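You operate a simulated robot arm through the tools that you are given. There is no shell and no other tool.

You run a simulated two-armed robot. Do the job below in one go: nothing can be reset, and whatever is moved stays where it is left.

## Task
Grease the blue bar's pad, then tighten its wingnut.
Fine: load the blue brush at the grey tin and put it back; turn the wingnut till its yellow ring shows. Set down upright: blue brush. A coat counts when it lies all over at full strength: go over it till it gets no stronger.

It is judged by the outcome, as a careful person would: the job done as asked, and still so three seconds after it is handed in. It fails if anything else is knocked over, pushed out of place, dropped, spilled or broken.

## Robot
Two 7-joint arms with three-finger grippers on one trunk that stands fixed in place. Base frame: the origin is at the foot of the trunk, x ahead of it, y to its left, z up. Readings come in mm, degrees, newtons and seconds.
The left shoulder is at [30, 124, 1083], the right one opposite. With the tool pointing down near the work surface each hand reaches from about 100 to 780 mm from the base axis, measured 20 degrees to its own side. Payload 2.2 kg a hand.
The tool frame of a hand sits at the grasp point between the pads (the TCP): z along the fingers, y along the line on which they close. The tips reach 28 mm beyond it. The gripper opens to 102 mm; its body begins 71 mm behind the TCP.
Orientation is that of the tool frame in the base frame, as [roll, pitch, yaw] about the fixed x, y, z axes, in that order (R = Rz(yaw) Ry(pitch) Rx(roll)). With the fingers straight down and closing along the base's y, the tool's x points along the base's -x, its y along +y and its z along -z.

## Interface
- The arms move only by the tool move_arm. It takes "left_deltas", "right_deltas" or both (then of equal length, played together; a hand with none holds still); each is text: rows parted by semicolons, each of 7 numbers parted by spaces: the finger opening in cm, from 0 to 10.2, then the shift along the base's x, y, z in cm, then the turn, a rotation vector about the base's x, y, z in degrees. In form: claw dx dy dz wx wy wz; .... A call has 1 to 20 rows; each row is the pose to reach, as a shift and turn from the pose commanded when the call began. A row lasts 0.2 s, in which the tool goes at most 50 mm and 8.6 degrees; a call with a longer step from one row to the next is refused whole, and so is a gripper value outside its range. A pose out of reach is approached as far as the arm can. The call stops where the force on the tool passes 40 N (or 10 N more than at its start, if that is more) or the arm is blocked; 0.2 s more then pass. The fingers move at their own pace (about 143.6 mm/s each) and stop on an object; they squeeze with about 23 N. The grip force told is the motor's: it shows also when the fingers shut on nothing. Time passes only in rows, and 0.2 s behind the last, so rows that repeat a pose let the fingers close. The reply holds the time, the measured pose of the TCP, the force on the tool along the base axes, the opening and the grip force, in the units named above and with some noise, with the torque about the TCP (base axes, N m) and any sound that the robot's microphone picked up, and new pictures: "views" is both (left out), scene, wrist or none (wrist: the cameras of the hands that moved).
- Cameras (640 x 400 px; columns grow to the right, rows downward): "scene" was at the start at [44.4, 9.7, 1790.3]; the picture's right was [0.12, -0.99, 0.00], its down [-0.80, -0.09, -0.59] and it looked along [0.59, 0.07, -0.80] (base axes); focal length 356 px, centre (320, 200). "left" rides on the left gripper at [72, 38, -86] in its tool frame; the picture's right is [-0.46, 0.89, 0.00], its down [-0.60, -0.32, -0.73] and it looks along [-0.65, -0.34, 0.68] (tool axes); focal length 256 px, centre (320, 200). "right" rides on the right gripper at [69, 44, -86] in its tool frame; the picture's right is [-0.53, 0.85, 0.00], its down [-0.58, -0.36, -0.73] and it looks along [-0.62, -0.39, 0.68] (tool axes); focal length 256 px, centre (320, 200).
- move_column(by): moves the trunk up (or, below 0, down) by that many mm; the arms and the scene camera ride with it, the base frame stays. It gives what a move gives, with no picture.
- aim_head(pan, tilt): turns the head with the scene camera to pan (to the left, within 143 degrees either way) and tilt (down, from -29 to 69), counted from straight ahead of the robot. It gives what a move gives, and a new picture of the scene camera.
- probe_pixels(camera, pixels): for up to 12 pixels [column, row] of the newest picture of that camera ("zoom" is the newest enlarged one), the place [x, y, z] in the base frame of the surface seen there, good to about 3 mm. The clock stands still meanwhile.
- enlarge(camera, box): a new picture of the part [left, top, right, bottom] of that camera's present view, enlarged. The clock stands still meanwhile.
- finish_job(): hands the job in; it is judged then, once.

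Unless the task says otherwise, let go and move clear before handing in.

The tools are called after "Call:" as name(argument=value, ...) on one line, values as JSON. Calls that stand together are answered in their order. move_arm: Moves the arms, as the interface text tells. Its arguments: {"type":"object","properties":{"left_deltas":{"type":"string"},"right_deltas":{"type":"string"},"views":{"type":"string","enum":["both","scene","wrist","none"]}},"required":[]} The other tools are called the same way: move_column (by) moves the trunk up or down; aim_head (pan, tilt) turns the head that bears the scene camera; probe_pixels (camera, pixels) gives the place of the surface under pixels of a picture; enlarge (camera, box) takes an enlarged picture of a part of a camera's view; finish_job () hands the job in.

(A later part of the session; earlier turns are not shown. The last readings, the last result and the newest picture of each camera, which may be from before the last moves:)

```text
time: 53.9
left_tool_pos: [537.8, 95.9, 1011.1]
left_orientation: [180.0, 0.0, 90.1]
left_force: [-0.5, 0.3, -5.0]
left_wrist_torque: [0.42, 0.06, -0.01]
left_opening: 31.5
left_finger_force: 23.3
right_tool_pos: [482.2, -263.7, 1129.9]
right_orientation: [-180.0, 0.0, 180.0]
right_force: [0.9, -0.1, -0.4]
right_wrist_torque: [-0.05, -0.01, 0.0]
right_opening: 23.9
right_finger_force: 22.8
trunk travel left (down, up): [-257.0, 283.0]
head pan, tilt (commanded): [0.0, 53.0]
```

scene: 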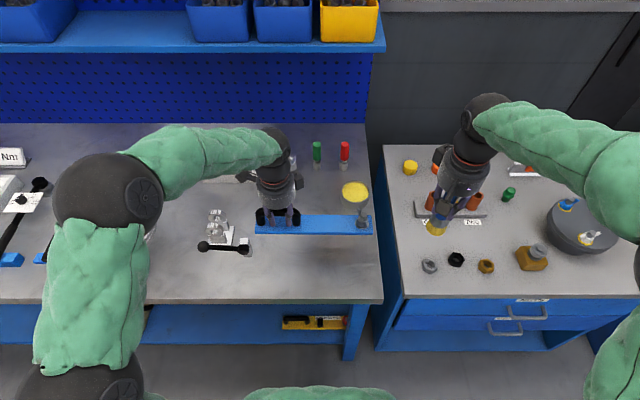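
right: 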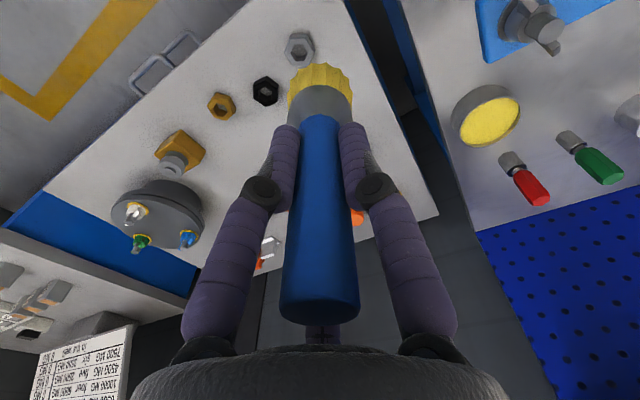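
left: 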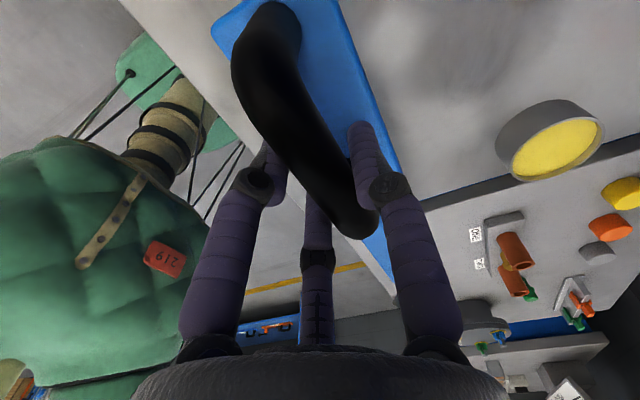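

The bar is level again at z≈1011 and the tool is holding. I'll enlarge the top face, the wingnut and the back edge in this lighting.

Call:
enlarge(camera="scene", box=[295, 195, 385, 245])

Call:
enlarge(camera="right", box=[465, 0, 585, 70])

Call:
enlarge(camera="left", box=[300, 0, 440, 200])

```text
7.11 times, centred on (340, 220) of scene
```

zoom: 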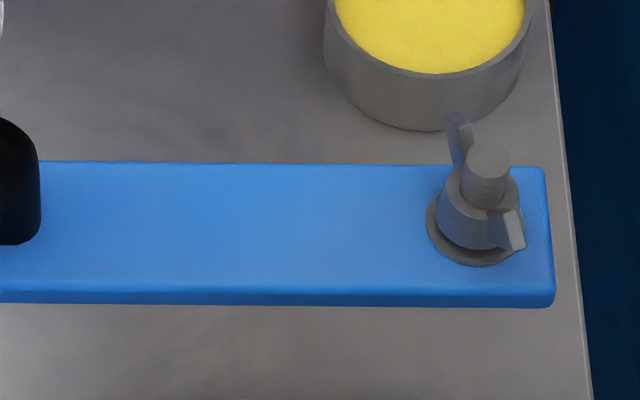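

```text
5.33 times, centred on (525, 35) of right
```

zoom: 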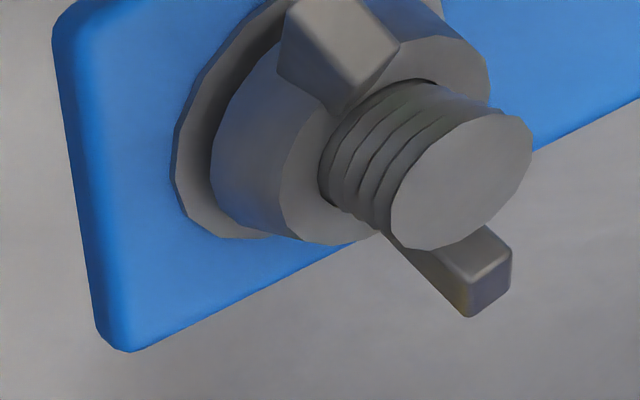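

```text
2.00 times, centred on (370, 100) of left
```

zoom: 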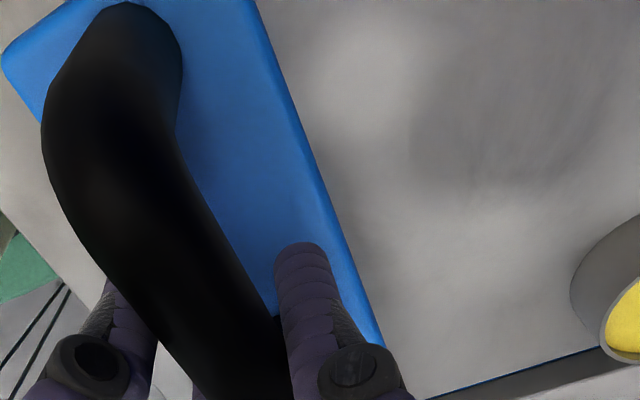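

Apart from the grey disc under the wingnut, every face is plain. I'll set the bar back down on its original spot, keep holding it, and then test the top face with a light dab.

Call:
move_arm(left_deltas="0 0.1 0.05 -3 0 0 0; 0 0.1 0.05 -6 0 0 0; 0 0.1 0.05 -9 0 0 0; 0 0.1 0.05 -11 0 0 0; 0 0.1 0.05 -12 0 0 0; 0 0.1 0.05 -12.6 0 0 0; 0 0.1 0.05 -12.6 0 0 0", views="scene")

```text
time: 55.5
left_tool_pos: [539.4, 99.0, 884.7]
left_orientation: [180.0, 0.0, 90.1]
left_force: [0.2, 0.6, -5.2]
left_wrist_torque: [0.44, 0.07, -0.02]
left_opening: 31.8
left_finger_force: 22.8
right_tool_pos: [482.1, -263.7, 1128.6]
right_orientation: [-180.0, 0.0, -179.9]
right_force: [0.0, -0.3, -1.3]
right_wrist_torque: [-0.01, 0.01, 0.04]
right_opening: 23.9
right_finger_force: 22.9
trunk travel left (down, up): [-257.0, 283.0]
head pan, tilt (commanded): [0.0, 53.0]
```

scene: 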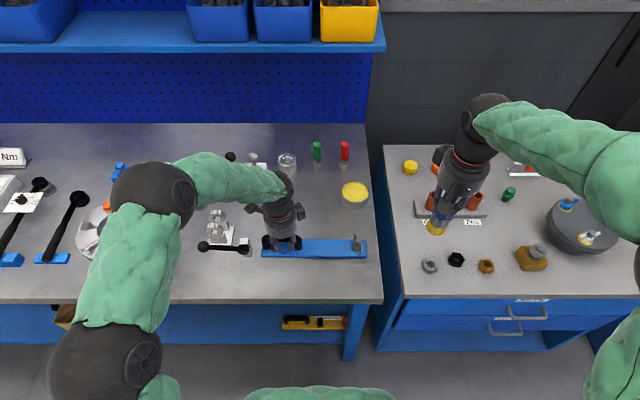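

The bar hovers about 6 mm above the bench. I'll probe its ends to compare with the original place (ends y≈−133 and 151, front edge x≈513).

Call:
enlarge(camera="scene", box=[250, 225, 380, 275])

```text
4.92 times, centred on (315, 250) of scene
```

zoom: 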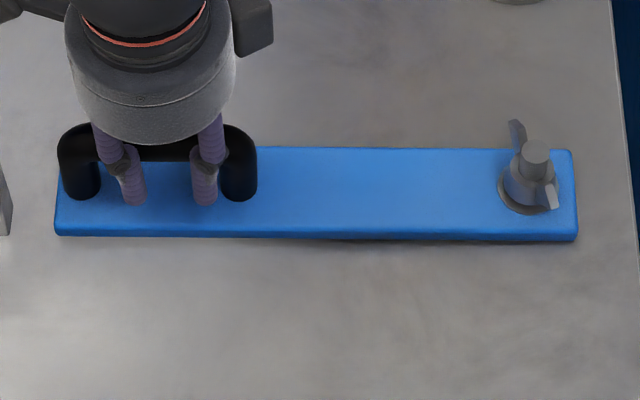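

Call:
probe_pixels(camera="zoom", pixels=[[57, 228], [60, 232], [574, 232], [575, 225], [572, 155], [320, 228], [320, 236], [320, 152], [535, 150], [545, 195]])

```text
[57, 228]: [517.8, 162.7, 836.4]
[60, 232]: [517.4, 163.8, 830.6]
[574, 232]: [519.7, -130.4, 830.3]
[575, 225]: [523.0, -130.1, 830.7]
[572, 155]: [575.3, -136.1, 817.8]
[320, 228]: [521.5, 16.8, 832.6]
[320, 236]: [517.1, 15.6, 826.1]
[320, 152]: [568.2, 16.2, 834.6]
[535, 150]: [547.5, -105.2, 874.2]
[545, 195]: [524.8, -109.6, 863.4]
```

The bar lines up with its original place within about 2 mm. I'll lower the last 6 mm until it rests on the bench.

Call:
move_arm(left_deltas="0 0 0 -0.2 0 0 0; 0 0 0 -0.4 0 0 0; 0 0 0 -0.55 0 0 0; 0 0 0 -0.65 0 0 0", views="none")

```text
time: 56.5
left_tool_pos: [541.0, 97.3, 879.0]
left_orientation: [179.8, 0.0, 90.1]
left_force: [1.0, 3.5, 4.8]
left_wrist_torque: [-0.19, 0.01, 0.03]
left_opening: 32.0
left_finger_force: 22.6
right_tool_pos: [481.3, -263.5, 1130.6]
right_orientation: [180.0, 0.0, -179.9]
right_force: [-0.4, -0.2, -1.0]
right_wrist_torque: [0.01, -0.03, -0.04]
right_opening: 23.8
right_finger_force: 22.3
trunk travel left (down, up): [-257.0, 283.0]
head pan, tilt (commanded): [0.0, 53.0]
```

The bar rests on the bench, lightly held. I'll bring the brush over the middle of the bar's top at y≈−45, staying clear of the left hand.

Call:
move_arm(right_deltas="0 0.9 3.1 -1 0 0 0; 0 1.8 6.2 -2.5 0 0 0; 0 2.7 9.3 -4.5 0 0 0; 0 3.6 12.4 -6.5 0 0 0; 0 4.5 15.5 -8.5 0 0 0; 0 5.3 18.6 -10.5 0 0 0; 0 6 21.8 -13 0 0 0; 0 6 21.8 -16 0 0 0; 0 6 21.8 -18.5 0 0 0; 0 6 21.8 -18.5 0 0 0")

```text
time: 58.6
left_tool_pos: [538.3, 96.6, 878.8]
left_orientation: [180.0, 0.0, 90.1]
left_force: [2.7, -1.5, 15.0]
left_wrist_torque: [0.0, -0.04, 0.05]
left_opening: 31.6
left_finger_force: 23.0
right_tool_pos: [543.3, -42.9, 945.8]
right_orientation: [180.0, 0.1, -180.0]
right_force: [-0.5, -0.5, -0.5]
right_wrist_torque: [-0.02, -0.01, -0.02]
right_opening: 23.9
right_finger_force: 22.9
trunk travel left (down, up): [-257.0, 283.0]
head pan, tilt (commanded): [0.0, 53.0]
```

scene: 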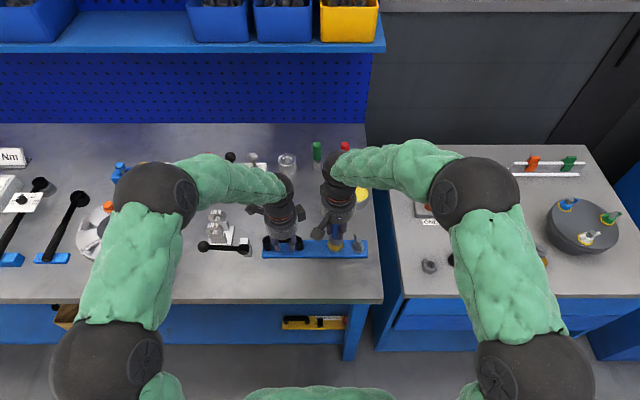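
right: 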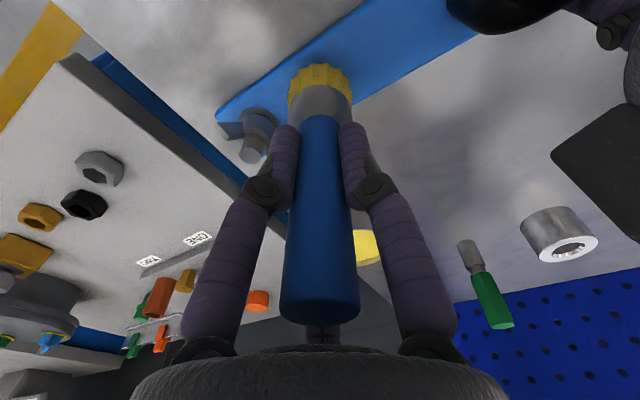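

The tip is about 20 mm above the bar's top. I'll relieve the left hand's downward push slightly and lower the brush until light contact.

Call:
move_arm(left_deltas="0 0 0 0.05 0 0 0; 0 0 0 0.1 0 0 0; 0 0 0 0.1 0 0 0; 0 0 0 0.1 0 0 0; 0 0 0 0.1 0 0 0", right_deltas="0 0 0 -0.8 0 0 0; 0 0 0 -1.4 0 0 0; 0 0 0 -1.6 0 0 0; 0 0 0 -1.75 0 0 0; 0 0 0 -1.85 0 0 0", views="none")

```text
time: 59.9
left_tool_pos: [538.6, 97.3, 880.5]
left_orientation: [-180.0, 0.1, 90.0]
left_force: [4.0, 0.0, 4.9]
left_wrist_torque: [-0.1, 0.02, 0.11]
left_opening: 31.6
left_finger_force: 22.8
right_tool_pos: [540.8, -43.3, 926.7]
right_orientation: [180.0, 0.0, -179.9]
right_force: [0.1, 0.0, -1.3]
right_wrist_torque: [0.0, 0.02, -0.03]
right_opening: 23.7
right_finger_force: 23.0
trunk travel left (down, up): [-257.0, 283.0]
head pan, tilt (commanded): [0.0, 53.0]
```

No contact yet at z≈927. I'll continue down in half-millimetre steps, then drag a short stroke and check for a mark.

Call:
move_arm(right_deltas="0 0 0 -0.1 0 0 0; 0 0 0 -0.2 0 0 0; 0 0 0 -0.25 0 0 0; 0 0 0 -0.3 0 0 0", views="none")

```text
time: 60.9
left_tool_pos: [538.9, 97.2, 879.3]
left_orientation: [-179.9, 0.0, 90.0]
left_force: [5.1, -1.2, -8.6]
left_wrist_torque: [-0.19, 0.05, 0.42]
left_opening: 31.6
left_finger_force: 23.3
right_tool_pos: [541.2, -43.3, 925.0]
right_orientation: [179.9, 0.2, 180.0]
right_force: [-3.7, 2.3, 19.9]
right_wrist_torque: [-0.06, 0.11, -0.02]
right_opening: 24.0
right_finger_force: 23.2
trunk travel left (down, up): [-257.0, 283.0]
head pan, tilt (commanded): [0.0, 53.0]
```

Contact at 20 N, a bit firm. I'll ease up 1.5 mm, stroke 25 mm, lift, and look.

Call:
move_arm(right_deltas="0 0 0 0.12 0 0 0; 0 0 -0.8 0.12 0 0 0; 0 0 -1.6 0.12 0 0 0; 0 0 -2.4 0.12 0 0 0; 0 0 -2.4 1 0 0 0; 0 -1 -4 4 0 0 0; 0 -3 -7 6 0 0 0; 0 -5 -10 8 0 0 0; 0 -5 -10 8 0 0 0", views="both")

Call:
enlarge(camera="scene", box=[260, 220, 380, 270])

```text
time: 62.9
left_tool_pos: [540.0, 98.0, 878.8]
left_orientation: [179.9, 0.0, 90.1]
left_force: [0.5, -0.7, -4.7]
left_wrist_torque: [0.42, 0.04, 0.01]
left_opening: 31.6
left_finger_force: 23.5
right_tool_pos: [492.2, -145.4, 1004.5]
right_orientation: [179.9, -0.1, -179.9]
right_force: [-0.2, 0.1, -1.0]
right_wrist_torque: [0.02, 0.0, 0.02]
right_opening: 24.1
right_finger_force: 23.0
trunk travel left (down, up): [-257.0, 283.0]
head pan, tilt (commanded): [0.0, 53.0]
```

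scene: 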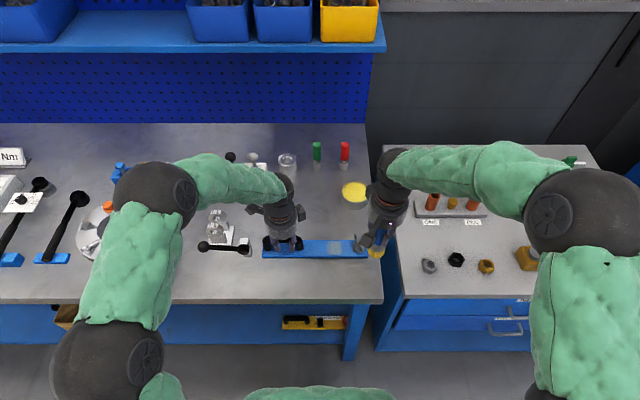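
right: 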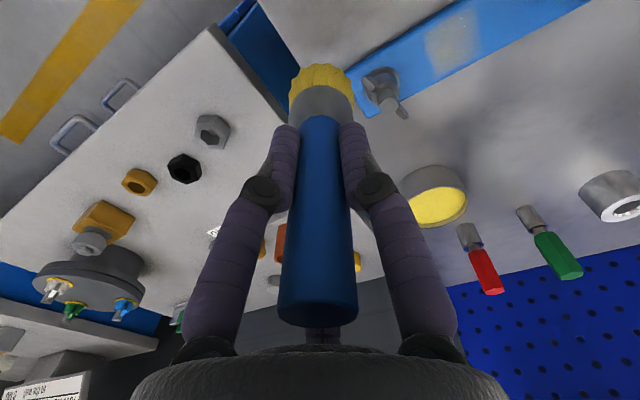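

```text
5.33 times, centred on (320, 245) of scene
```

zoom: 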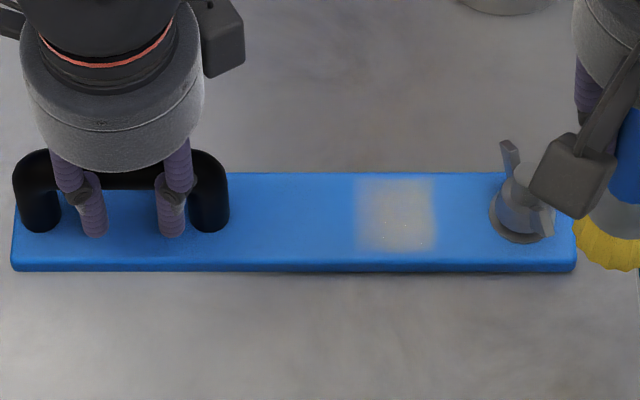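

A faint coat patch has appeared on the bar's top at (355–435,178–250) in the zoom: the top face takes the grease, so the pad is there. I'll probe the patch's limits.

Call:
probe_pixels(camera="zoom", pixels=[[358, 215], [435, 215], [397, 180], [397, 248], [228, 215], [495, 215], [320, 178], [320, 262], [397, 215]])

Call:
enlarge(camera="right", box=[360, 0, 520, 110])

Call:
enlarge(camera="scene", box=[315, 235, 355, 262])

```text
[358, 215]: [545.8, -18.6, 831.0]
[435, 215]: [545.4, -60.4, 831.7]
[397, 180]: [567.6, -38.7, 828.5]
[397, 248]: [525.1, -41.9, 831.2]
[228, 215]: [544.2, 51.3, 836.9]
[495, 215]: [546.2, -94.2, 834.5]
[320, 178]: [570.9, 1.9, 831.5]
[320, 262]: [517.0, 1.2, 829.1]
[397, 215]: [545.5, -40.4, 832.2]
```

```text
3.64 times, centred on (440, 55) of right
```

zoom: 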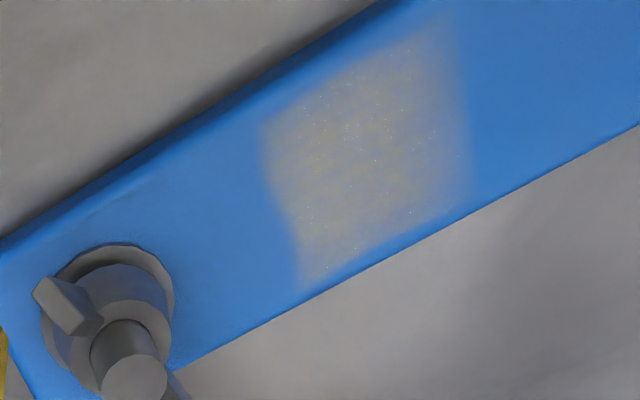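

```text
14.81 times, centred on (335, 248) of scene
```

zoom: 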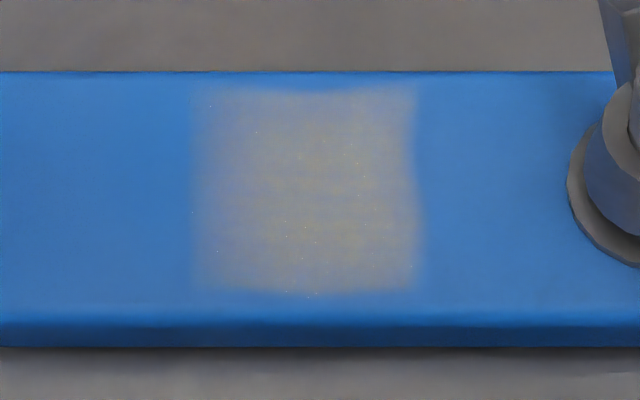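

The patch covers about x 525–567, y −60 to −19. I'll rest the bar back on the bench (left hand is carrying it slightly), return the brush over the patch and make contact with feedback.

Call:
move_arm(left_deltas="0 0 0 -0.05 0 0 0; 0 0 0 -0.1 0 0 0; 0 0 0 -0.12 0 0 0; 0 0 0 -0.12 0 0 0; 0 0 0 -0.12 0 0 0; 0 0 0 -0.12 0 0 0; 0 0 0 -0.12 0 0 0", right_deltas="0 2 4 -2 0 0 0; 0 4 8 -4 0 0 0; 0 5.2 10.5 -5 0 0 0; 0 5.2 10.5 -6.5 0 0 0; 0 5.2 10.5 -7.4 0 0 0; 0 5.2 10.5 -7.8 0 0 0; 0 5.2 10.5 -7.9 0 0 0", views="none")

```text
time: 64.5
left_tool_pos: [538.9, 96.5, 878.9]
left_orientation: [179.9, 0.0, 90.2]
left_force: [5.0, 4.1, 10.3]
left_wrist_torque: [0.03, -0.04, 0.05]
left_opening: 31.8
left_finger_force: 23.0
right_tool_pos: [543.8, -39.6, 925.8]
right_orientation: [180.0, 0.1, 179.9]
right_force: [-2.0, 0.0, 1.2]
right_wrist_torque: [-0.04, 0.05, -0.02]
right_opening: 23.8
right_finger_force: 23.3
trunk travel left (down, up): [-257.0, 283.0]
head pan, tilt (commanded): [0.0, 53.0]
```

The bristles just touch (about 2 N). I'll press 0.8 mm more and work a raster over the area and a bit beyond it, then lift and look.

Call:
move_arm(right_deltas="0 0 0 -0.08 0 0 0; 0 0 1.2 -0.08 0 0 0; 0 0 2.4 -0.08 0 0 0; 0 -1 3 -0.08 0 0 0; 0 -1 1.8 -0.08 0 0 0; 0 -1 0.6 -0.08 0 0 0; 0 -1 -0.6 -0.08 0 0 0; 0 -1 -1.8 -0.08 0 0 0; 0 0 -2.5 -0.08 0 0 0; 0 0 -1.2 -0.08 0 0 0; 0 0 0 -0.08 0 0 0; 0 0 1.2 -0.08 0 0 0; 0 1 2.4 -0.08 0 0 0; 0 1 1.2 -0.08 0 0 0; 0 1 0 -0.08 0 0 0; 0 1 -1.2 -0.08 0 0 0; 0 1 -2.4 -0.08 0 0 0", views="none")

```text
time: 68.0
left_tool_pos: [538.0, 96.8, 877.9]
left_orientation: [179.9, 0.0, 90.1]
left_force: [-1.4, 2.2, 18.0]
left_wrist_torque: [0.31, -0.07, 0.42]
left_opening: 31.7
left_finger_force: 22.8
right_tool_pos: [552.8, -63.8, 924.5]
right_orientation: [-180.0, 0.0, -179.9]
right_force: [0.0, 0.4, -0.7]
right_wrist_torque: [-0.01, 0.0, -0.01]
right_opening: 23.9
right_finger_force: 23.3
trunk travel left (down, up): [-257.0, 283.0]
head pan, tilt (commanded): [0.0, 53.0]
```

Force dropped to zero at the end position, perhaps off the pad or the bar tilted. I'll lift away and look.

Call:
move_arm(right_deltas="0 0 0 2 0 0 0; 0 -2 -4 4 0 0 0; 0 -4 -7 6 0 0 0; 0 -6 -9 8 0 0 0; 0 -6 -9 8 0 0 0", views="both")

Call:
enlarge(camera="scene", box=[260, 220, 380, 270])

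Call:
enlarge(camera="scene", box=[315, 235, 355, 262])

```text
time: 69.2
left_tool_pos: [539.0, 95.7, 877.8]
left_orientation: [-180.0, -0.1, 90.0]
left_force: [-2.2, -5.5, 13.0]
left_wrist_torque: [-0.04, -0.01, 0.24]
left_opening: 31.8
left_finger_force: 22.9
right_tool_pos: [492.4, -154.2, 1003.6]
right_orientation: [179.9, 0.0, -180.0]
right_force: [0.1, -0.1, -0.6]
right_wrist_torque: [-0.03, 0.01, -0.01]
right_opening: 28.8
right_finger_force: 23.2
trunk travel left (down, up): [-257.0, 283.0]
head pan, tilt (commanded): [0.0, 53.0]
```

scene: 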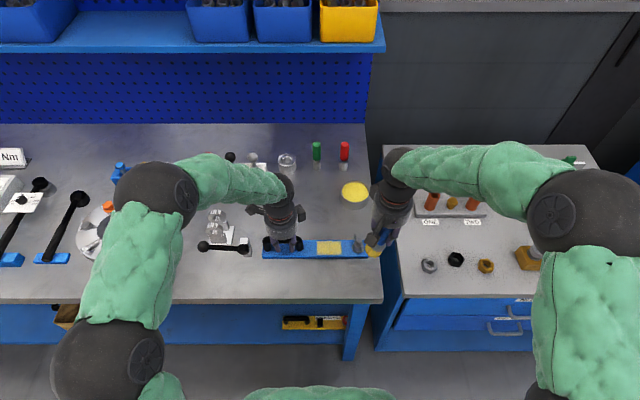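
right: 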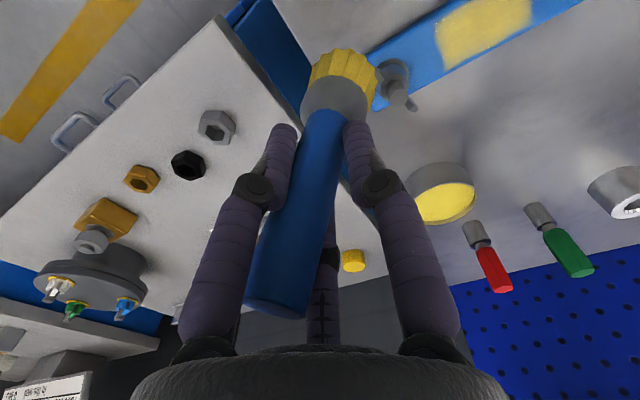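

```text
5.33 times, centred on (320, 245) of scene
```

zoom: 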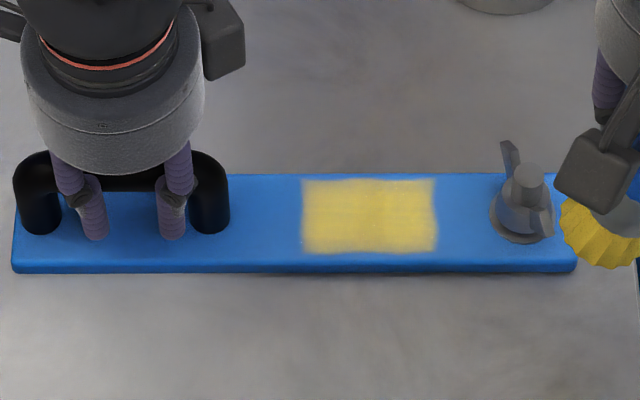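

```text
14.81 times, centred on (335, 248) of scene
```

zoom: 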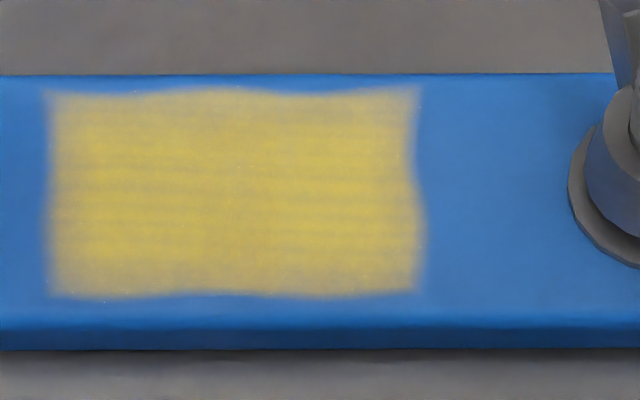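

The pad is clearly on the top: the coat now covers roughly y −60 to +11. But the brush has tilted in the right grip (opening 28.8, handle leaning in the wrist view), so I'll measure its tilt before going on.

Call:
enlarge(camera="right", box=[220, 20, 420, 340])

Call:
probe_pixels(camera="right", pixels=[[275, 298], [255, 298], [298, 305], [295, 220], [320, 130], [335, 95], [345, 65], [308, 105], [365, 110]])

Call:
enlarge(camera="scene", box=[340, 140, 430, 270])

```text
1.25 times, centred on (320, 180) of right
```

zoom: 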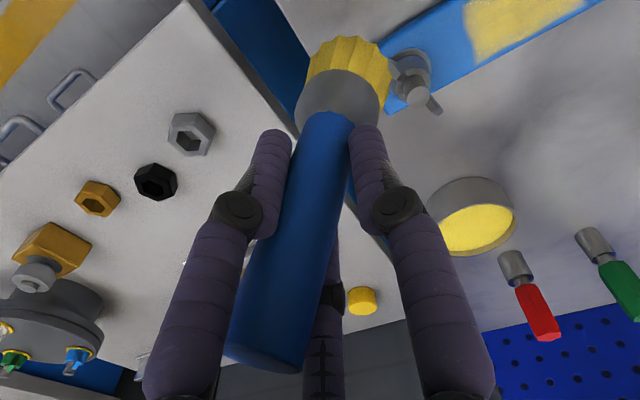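

```text
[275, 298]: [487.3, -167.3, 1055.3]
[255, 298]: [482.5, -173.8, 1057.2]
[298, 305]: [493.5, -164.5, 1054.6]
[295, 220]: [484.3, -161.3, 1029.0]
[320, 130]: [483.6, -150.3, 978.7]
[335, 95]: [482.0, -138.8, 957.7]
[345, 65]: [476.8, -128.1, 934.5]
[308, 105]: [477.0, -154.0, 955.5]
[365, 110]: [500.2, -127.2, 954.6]
```

```text
3.08 times, centred on (385, 205) of scene
```

zoom: 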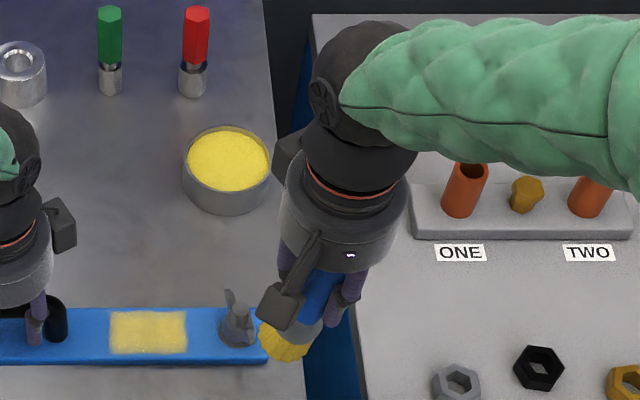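

The brush leans about 12° with the bristle end toward +y, from drag at too firm a pressure. I'll set it lightly on the pad again and drag the hand toward +y to straighten it in the grip.

Call:
move_arm(right_deltas="0 2 4 -1.5 0 0 0; 0 4 8 -3 0 0 0; 0 5.2 10.4 -4.4 0 0 0; 0 5.2 10.4 -6 0 0 0; 0 5.2 10.4 -7 0 0 0; 0 5.2 10.4 -7.4 0 0 0; 0 5.2 10.4 -7.5 0 0 0", views="none")

```text
time: 70.8
left_tool_pos: [538.2, 97.6, 879.1]
left_orientation: [180.0, 0.1, 90.0]
left_force: [0.4, -4.8, 1.2]
left_wrist_torque: [0.24, -0.02, 0.15]
left_opening: 31.6
left_finger_force: 22.8
right_tool_pos: [546.6, -49.7, 931.1]
right_orientation: [180.0, 0.3, 179.9]
right_force: [0.0, 2.1, 16.8]
right_wrist_torque: [0.17, 0.05, 0.02]
right_opening: 28.6
right_finger_force: 23.4
trunk travel left (down, up): [-257.0, 283.0]
head pan, tilt (commanded): [0.0, 53.0]
```

Contact at 17 N already. I'll ease to lighter pressure and drag 20 mm toward +y.

Call:
move_arm(right_deltas="0 0 0 0.1 0 0 0; 0 0 0.5 0.1 0 0 0; 0 0 1 0.08 0 0 0; 0 0 1.5 0.05 0 0 0; 0 0 2 0 0 0 0", views="wrist")

```text
time: 72.0
left_tool_pos: [538.5, 97.9, 878.0]
left_orientation: [-179.9, 0.0, 90.0]
left_force: [-0.4, 1.6, -1.6]
left_wrist_torque: [0.01, 0.03, 0.17]
left_opening: 31.6
left_finger_force: 22.5
right_tool_pos: [545.4, -30.3, 928.8]
right_orientation: [179.9, 0.1, -179.9]
right_force: [-1.4, -5.6, 14.5]
right_wrist_torque: [-0.57, 0.1, 0.0]
right_opening: 28.1
right_finger_force: 23.0
trunk travel left (down, up): [-257.0, 283.0]
head pan, tilt (commanded): [0.0, 53.0]
```

right: 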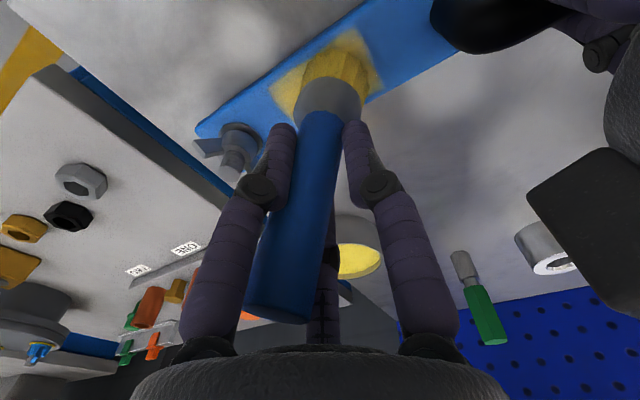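

It is straightening (opening 28.1, handle more upright). I'll drag a further 18 mm toward +y at similar pressure.

Call:
move_arm(right_deltas="0 0 0.5 -0.02 0 0 0; 0 0 1 -0.06 0 0 0; 0 0 1.4 -0.1 0 0 0; 0 0 1.8 -0.14 0 0 0", views="wrist")

```text
time: 73.0
left_tool_pos: [539.2, 97.1, 878.5]
left_orientation: [179.9, 0.0, 90.0]
left_force: [-0.8, 2.5, -2.5]
left_wrist_torque: [-0.01, 0.01, 0.14]
left_opening: 31.7
left_finger_force: 22.5
right_tool_pos: [545.9, -11.3, 928.5]
right_orientation: [-180.0, 0.0, 180.0]
right_force: [-0.9, -5.3, 15.1]
right_wrist_torque: [-0.62, 0.05, 0.01]
right_opening: 27.5
right_finger_force: 22.9
trunk travel left (down, up): [-257.0, 283.0]
head pan, tilt (commanded): [0.0, 53.0]
```

right: 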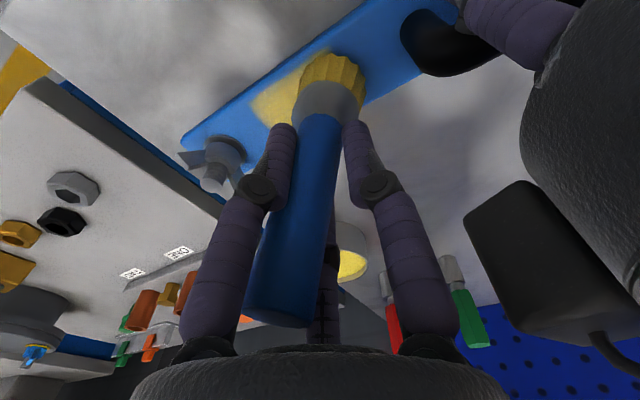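

Straightening by dragging is slow and the left gripper is near. Instead I'll lift, set the bristles on the pad at y≈−35, open slightly so the brush stands itself upright inside the fingers, then close again.

Call:
move_arm(right_deltas="0 0 0 1 0 0 0; 0 0 -1.2 1.5 0 0 0; 0 0 -2.4 1 0 0 0; 0 0 -2.4 0.5 0 0 0; 0 0 -2.4 0.2 0 0 0", views="none")

```text
time: 74.2
left_tool_pos: [540.3, 98.1, 879.6]
left_orientation: [-180.0, -0.1, 90.1]
left_force: [1.0, 0.1, 1.6]
left_wrist_torque: [-0.07, 0.01, 0.09]
left_opening: 31.6
left_finger_force: 23.0
right_tool_pos: [543.7, -35.9, 929.4]
right_orientation: [-179.9, 0.0, 180.0]
right_force: [0.7, 0.9, -0.4]
right_wrist_torque: [0.03, -0.02, -0.01]
right_opening: 27.7
right_finger_force: 23.3
trunk travel left (down, up): [-257.0, 283.0]
head pan, tilt (commanded): [0.0, 53.0]
```

Just clear of contact. I'll lower 1.5 mm to touch, open to 40 mm in steps, and look before closing.

Call:
move_arm(right_deltas="0 0 0 -0.15 0 0 0; 0 0 0 -0.2 0 0 0; 3.2 0 0 -0.2 0 0 0; 3.6 0 0 -0.2 0 0 0; 4 0 0 -0.2 0 0 0; 4 0 0 -0.2 0 0 0; 4 0 0 -0.2 0 0 0", views="both")

```text
time: 75.8
left_tool_pos: [540.0, 95.9, 877.6]
left_orientation: [-180.0, -0.1, 90.1]
left_force: [1.8, -0.1, 4.2]
left_wrist_torque: [-0.03, 0.01, 0.09]
left_opening: 31.4
left_finger_force: 22.9
right_tool_pos: [544.8, -36.9, 928.1]
right_orientation: [-180.0, 0.0, -180.0]
right_force: [0.6, 0.2, -0.4]
right_wrist_torque: [0.02, 0.01, 0.0]
right_opening: 40.1
right_finger_force: 0.6
trunk travel left (down, up): [-257.0, 283.0]
head pan, tilt (commanded): [0.0, 53.0]
```

scene: 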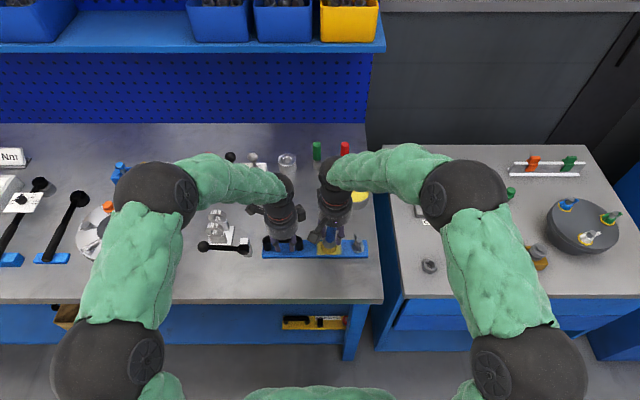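
right: 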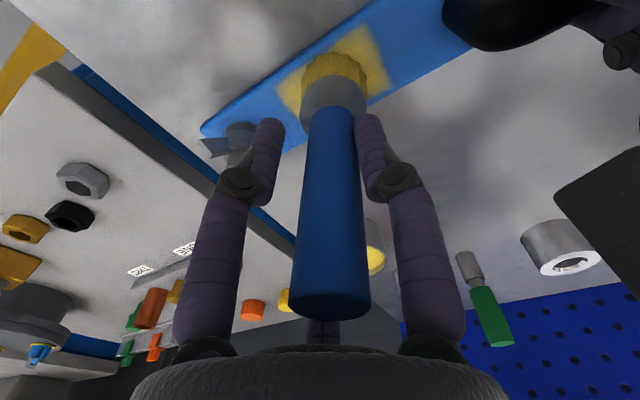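

The brush now stands upright on the pad inside the fingers, a little toward +x/+y of the hand's centre. I'll shift the hand about 5 mm to centre it and close.

Call:
move_arm(right_deltas="4 0.2 0.3 0 0 0 0; 4 0.3 0.5 0 0 0 0; 3 0.3 0.5 0 0 0 0; 2 0.3 0.5 0 0 0 0; 0 0.3 0.5 0 0 0 0; 0 0.3 0.5 0 0 0 0", views="wrist")

```text
time: 77.2
left_tool_pos: [539.7, 97.9, 878.4]
left_orientation: [180.0, 0.0, 90.1]
left_force: [3.5, 0.5, 4.7]
left_wrist_torque: [0.0, 0.0, 0.06]
left_opening: 31.8
left_finger_force: 23.5
right_tool_pos: [548.2, -30.0, 927.7]
right_orientation: [179.9, -0.1, 180.0]
right_force: [-0.7, -0.1, 1.0]
right_wrist_torque: [-0.01, 0.03, -0.03]
right_opening: 24.2
right_finger_force: 23.1
trunk travel left (down, up): [-257.0, 283.0]
head pan, tilt (commanded): [0.0, 53.0]
```

right: 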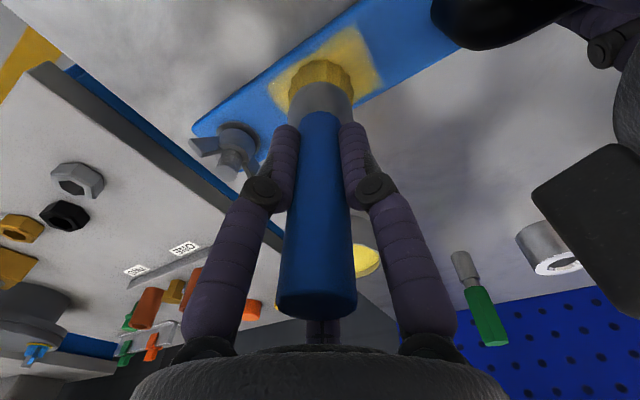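

The brush is upright and firmly regripped (24.2 mm). I'll lift straight off and look at both the coat and the bristles.

Call:
move_arm(right_deltas="0 0 0 2 0 0 0; 0 -2 -4 4 0 0 0; 0 -4 -8 6 0 0 0; 0 -5.5 -12 8 0 0 0; 0 -5.5 -12 8 0 0 0", views="both")

Call:
enlarge(camera="scene", box=[310, 232, 360, 264])

Call:
enlarge(camera="right", box=[240, 0, 560, 200])

```text
time: 78.5
left_tool_pos: [538.5, 96.2, 878.0]
left_orientation: [-179.8, 0.0, 90.0]
left_force: [-1.8, -0.2, 6.6]
left_wrist_torque: [-0.24, 0.02, 0.2]
left_opening: 31.8
left_finger_force: 23.0
right_tool_pos: [493.8, -151.2, 1008.9]
right_orientation: [180.0, 0.0, -180.0]
right_force: [0.2, 0.1, -0.2]
right_wrist_torque: [0.01, 0.01, -0.01]
right_opening: 23.8
right_finger_force: 22.9
trunk travel left (down, up): [-257.0, 283.0]
head pan, tilt (commanded): [0.0, 53.0]
```

scene: 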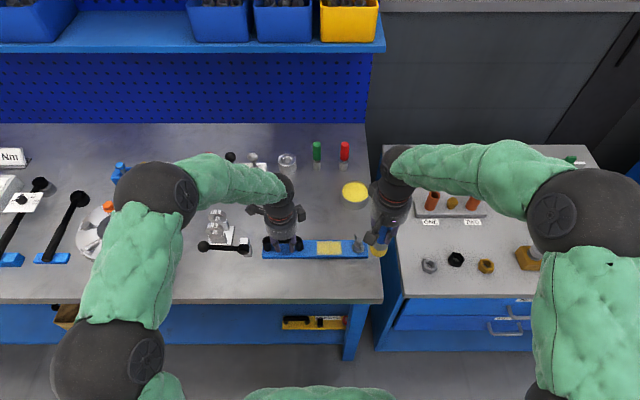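
right: 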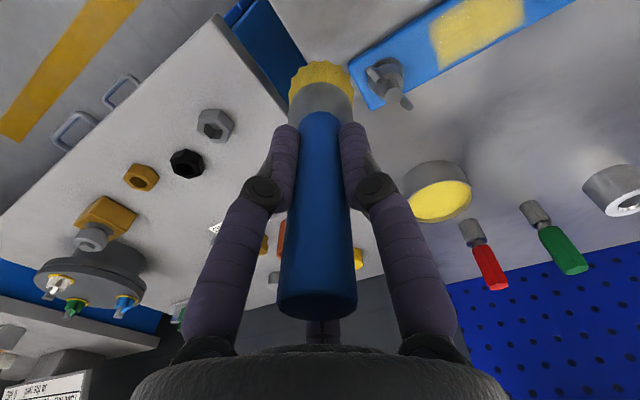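

```text
12.50 times, centred on (335, 248) of scene
```

zoom: 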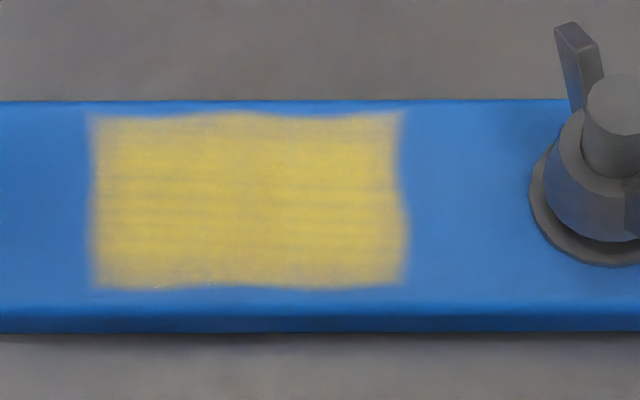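

```text
2.00 times, centred on (400, 100) of right
```

zoom: 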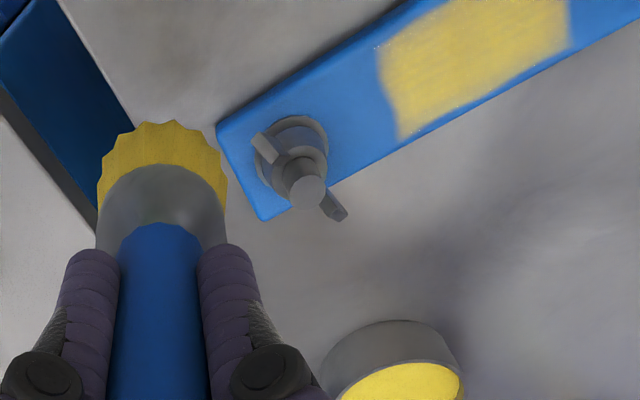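

The coat's outline (y≈−60 to +11, x≈525–567) stays the same after brushing beyond it, so that is the pad's extent; its strength is still uneven with fainter streaks and edges. I'll reload at the tin first for a strong coat, approaching it with a gentler press.

Call:
move_arm(right_deltas="0 3 0 0 0 0 0; 0 7 0.5 0 0 0 0; 0 11 1.5 0 0 0 0; 0 15 2.5 0 0 0 0; 0 19 3.5 -0.5 0 0 0; 0 22 4.2 -1.5 0 0 0; 0 23.3 4.3 -3 0 0 0; 0 23.3 4.3 -4.5 0 0 0; 0 23.3 4.3 -5.5 0 0 0; 0 23.3 4.3 -6.1 0 0 0", views="wrist")

```text
time: 80.7
left_tool_pos: [538.4, 96.6, 878.0]
left_orientation: [-180.0, 0.0, 90.0]
left_force: [-1.1, -0.1, 1.5]
left_wrist_torque: [0.01, 0.0, 0.0]
left_opening: 31.3
left_finger_force: 22.7
right_tool_pos: [726.6, -106.6, 948.6]
right_orientation: [-179.9, 0.0, 180.0]
right_force: [0.5, 1.1, -1.3]
right_wrist_torque: [0.02, 0.02, 0.02]
right_opening: 23.9
right_finger_force: 23.2
trunk travel left (down, up): [-257.0, 283.0]
head pan, tilt (commanded): [0.0, 53.0]
```

right: 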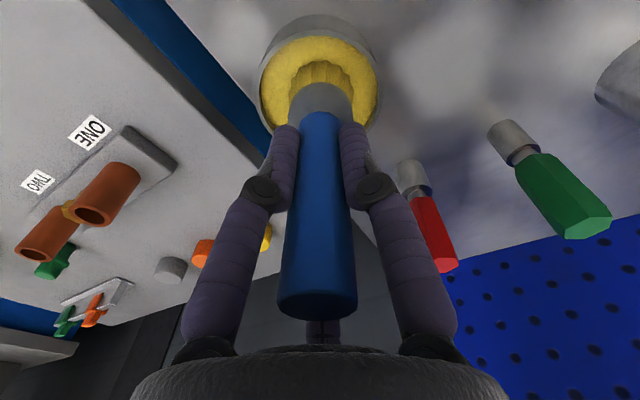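

The bristles are just above the grease. I'll lower about 4 mm for a light dip, then rise again.

Call:
move_arm(right_deltas="0 0 0 -0.2 0 0 0; 0 0 0 -0.35 0 0 0; 0 0 0 -0.42 0 0 0; 0 0 0 -0.42 0 0 0", views="none")

```text
time: 81.7
left_tool_pos: [538.1, 97.8, 877.5]
left_orientation: [-180.0, 0.1, 90.0]
left_force: [0.1, -1.7, -4.2]
left_wrist_torque: [0.08, 0.04, 0.06]
left_opening: 31.7
left_finger_force: 23.0
right_tool_pos: [726.4, -107.4, 945.8]
right_orientation: [-179.9, 0.4, -180.0]
right_force: [0.6, 2.3, 16.0]
right_wrist_torque: [-0.07, 0.13, -0.02]
right_opening: 23.8
right_finger_force: 23.2
trunk travel left (down, up): [-257.0, 283.0]
head pan, tilt (commanded): [0.0, 53.0]
```

Dipped with 16 N contact. I'll lift and carry the brush back above the pad centre.

Call:
move_arm(right_deltas="0 0 0 1 0 0 0; 0 0 0 3 0 0 0; 0 0 0 5.5 0 0 0; 0 -4 1.5 6 0 0 0; 0 -8 3.2 6 0 0 0; 0 -12 5 6 0 0 0; 0 -16 7 6 0 0 0; 0 -18.1 7.7 5 0 0 0; 0 -18.1 7.7 2.5 0 0 0; 0 -18.1 7.7 0.5 0 0 0; 0 -18.1 7.7 -1 0 0 0; 0 -18.1 7.7 -1.5 0 0 0", views="none")

```text
time: 84.2
left_tool_pos: [539.6, 96.9, 877.9]
left_orientation: [-179.9, 0.0, 89.9]
left_force: [-2.0, 0.3, 1.2]
left_wrist_torque: [0.11, 0.0, -0.1]
left_opening: 31.6
left_finger_force: 22.9
right_tool_pos: [544.6, -30.4, 927.8]
right_orientation: [180.0, 0.0, -179.9]
right_force: [-0.1, -0.4, 0.4]
right_wrist_torque: [0.01, 0.03, 0.0]
right_opening: 24.0
right_finger_force: 23.2
trunk travel left (down, up): [-257.0, 283.0]
head pan, tilt (commanded): [0.0, 53.0]
```

Just touching. I'll raster over the whole pad with light pressure (0.5 mm), both directions.

Call:
move_arm(right_deltas="0 0 0 -0.05 0 0 0; 0 0 1 -0.05 0 0 0; 0 0 2.2 -0.05 0 0 0; 0 -0.9 2.2 -0.05 0 0 0; 0 -0.9 1 -0.05 0 0 0; 0 -0.9 0 -0.05 0 0 0; 0 -0.9 -1.2 -0.05 0 0 0; 0 -0.9 -2.6 -0.05 0 0 0; 0 0 -2.6 -0.05 0 0 0; 0 0 -1.4 -0.05 0 0 0; 0 0 -0.2 -0.05 0 0 0; 0 0 1 -0.05 0 0 0; 0 0 2.2 -0.05 0 0 0; 0 1.1 2.2 -0.05 0 0 0; 0 1.1 1 -0.05 0 0 0; 0 1.1 -0.2 -0.05 0 0 0; 0 1.1 -1.4 -0.05 0 0 0; 0 1.1 -2.6 -0.05 0 0 0; 0 0 -2.6 -0.05 0 0 0; 0 0 -1.4 -0.05 0 0 0", views="wrist")

```text
time: 88.5
left_tool_pos: [538.4, 97.3, 877.9]
left_orientation: [180.0, 0.0, 90.0]
left_force: [0.4, 3.6, -2.7]
left_wrist_torque: [-0.4, 0.08, -0.01]
left_opening: 31.6
left_finger_force: 23.0
right_tool_pos: [547.1, -44.0, 927.0]
right_orientation: [-180.0, 0.1, 179.9]
right_force: [-0.4, -2.3, 8.7]
right_wrist_torque: [-0.27, -0.04, -0.03]
right_opening: 23.8
right_finger_force: 23.2
trunk travel left (down, up): [-257.0, 283.0]
head pan, tilt (commanded): [0.0, 53.0]
```

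right: 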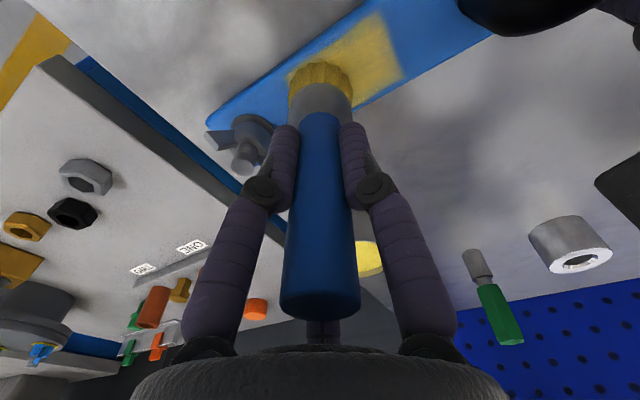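

Pressure is a good 9 N and the brush stays straight (23.8 mm). I'll do a second full raster, with cross strokes at the ends, and then look.

Call:
move_arm(right_deltas="0 0 0 0 0 0 0; 0 0 1.2 0 0 0 0; 0 0 2.4 0 0 0 0; 0 0 3.7 0 0 0 0; 0 -1.1 3.7 0 0 0 0; 0 -1.1 2.4 0 0 0 0; 0 -1.1 1.2 0 0 0 0; 0 -1.1 0 0 0 0 0; 0 -1.1 -1.3 0 0 0 0; 0 0 -1.3 0 0 0 0; 0 1.1 -1.3 0 0 0 0; 0 1.1 0 0 0 0 0; 0 1.1 1.2 0 0 0 0; 0 1.1 2.4 0 0 0 0; 0 1.1 3.7 0 0 0 0; 0 0 3.7 0 0 0 0; 0 0 2.4 0 0 0 0; 0 0 1.2 0 0 0 0; 0 0 0 0 0 0 0; 0 0 -1.3 0 0 0 0", views="none")

Call:
move_arm(right_deltas="0 0 0 2 0 0 0; 0 -2 -3 4 0 0 0; 0 -4 -6 6 0 0 0; 0 -5.5 -9 8 0 0 0; 0 -5.5 -9 8 0 0 0", views="both")

Call:
enlarge(camera="scene", box=[310, 232, 360, 264])

Call:
enlarge(camera="right", box=[240, 0, 560, 200])

```text
time: 92.7
left_tool_pos: [538.9, 96.6, 877.8]
left_orientation: [180.0, 0.0, 90.0]
left_force: [-1.3, -0.8, -1.2]
left_wrist_torque: [0.32, -0.02, -0.01]
left_opening: 31.6
left_finger_force: 22.9
right_tool_pos: [544.6, -59.2, 927.0]
right_orientation: [-180.0, 0.0, -180.0]
right_force: [-0.3, 0.6, 1.7]
right_wrist_torque: [-0.02, 0.03, -0.02]
right_opening: 23.8
right_finger_force: 22.8
trunk travel left (down, up): [-257.0, 283.0]
head pan, tilt (commanded): [0.0, 53.0]
```

```text
time: 93.8
left_tool_pos: [539.2, 96.8, 878.4]
left_orientation: [180.0, 0.1, 89.9]
left_force: [-0.5, 0.8, -0.2]
left_wrist_torque: [-0.38, 0.11, -0.12]
left_opening: 31.6
left_finger_force: 23.3
right_tool_pos: [487.1, -149.0, 1006.5]
right_orientation: [180.0, -0.1, -180.0]
right_force: [-0.3, 0.0, -0.9]
right_wrist_torque: [-0.03, 0.0, 0.0]
right_opening: 23.5
right_finger_force: 23.3
trunk travel left (down, up): [-257.0, 283.0]
head pan, tilt (commanded): [0.0, 53.0]
```

scene: 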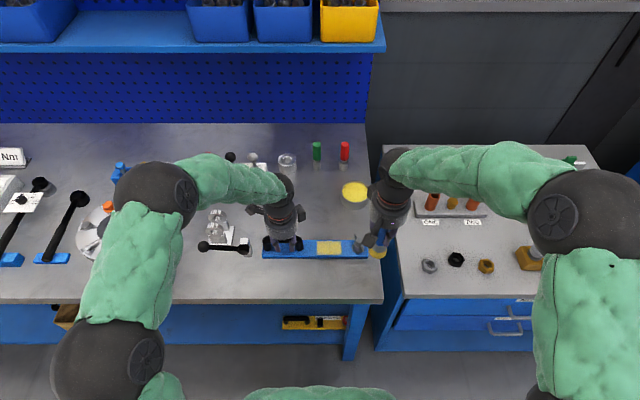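
right: 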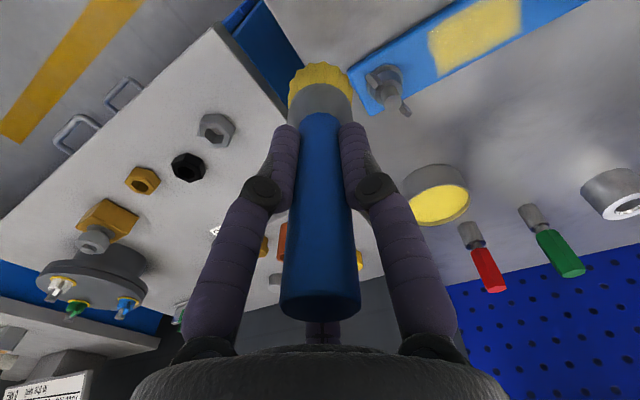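

```text
12.50 times, centred on (335, 248) of scene
```

zoom: 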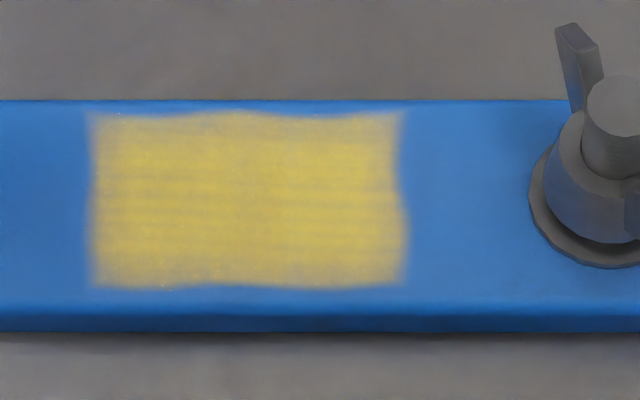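

```text
2.00 times, centred on (400, 100) of right
```

zoom: 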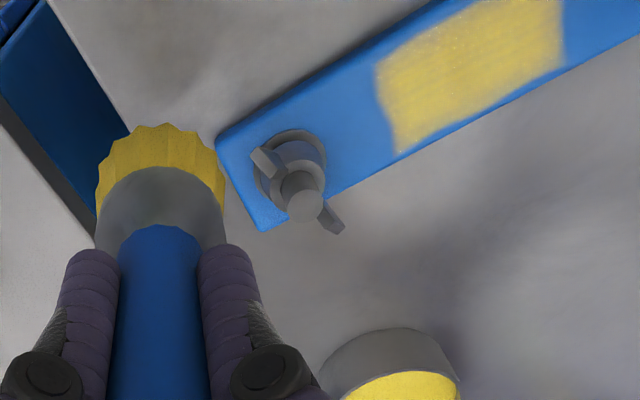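

The coat looks close to saturated but corners and edges still fade a little. I'll go over it again with wider strokes along the edges, then compare.

Call:
move_arm(right_deltas="0 2 3 -3 0 0 0; 0 4 6 -5.5 0 0 0; 0 5.7 9 -7 0 0 0; 0 5.7 9 -7.7 0 0 0; 0 5.7 9 -7.95 0 0 0; 0 5.7 9 -8.02 0 0 0", views="none")

```text
time: 95.2
left_tool_pos: [539.3, 96.4, 879.0]
left_orientation: [-180.0, 0.1, 90.1]
left_force: [0.5, -1.0, 1.0]
left_wrist_torque: [-0.15, -0.02, 0.1]
left_opening: 31.7
left_finger_force: 23.0
right_tool_pos: [547.1, -60.0, 927.2]
right_orientation: [-180.0, 0.0, 180.0]
right_force: [1.0, 1.0, -1.0]
right_wrist_torque: [0.01, -0.01, -0.01]
right_opening: 23.9
right_finger_force: 23.0
trunk travel left (down, up): [-257.0, 283.0]
head pan, tilt (commanded): [0.0, 53.0]
```

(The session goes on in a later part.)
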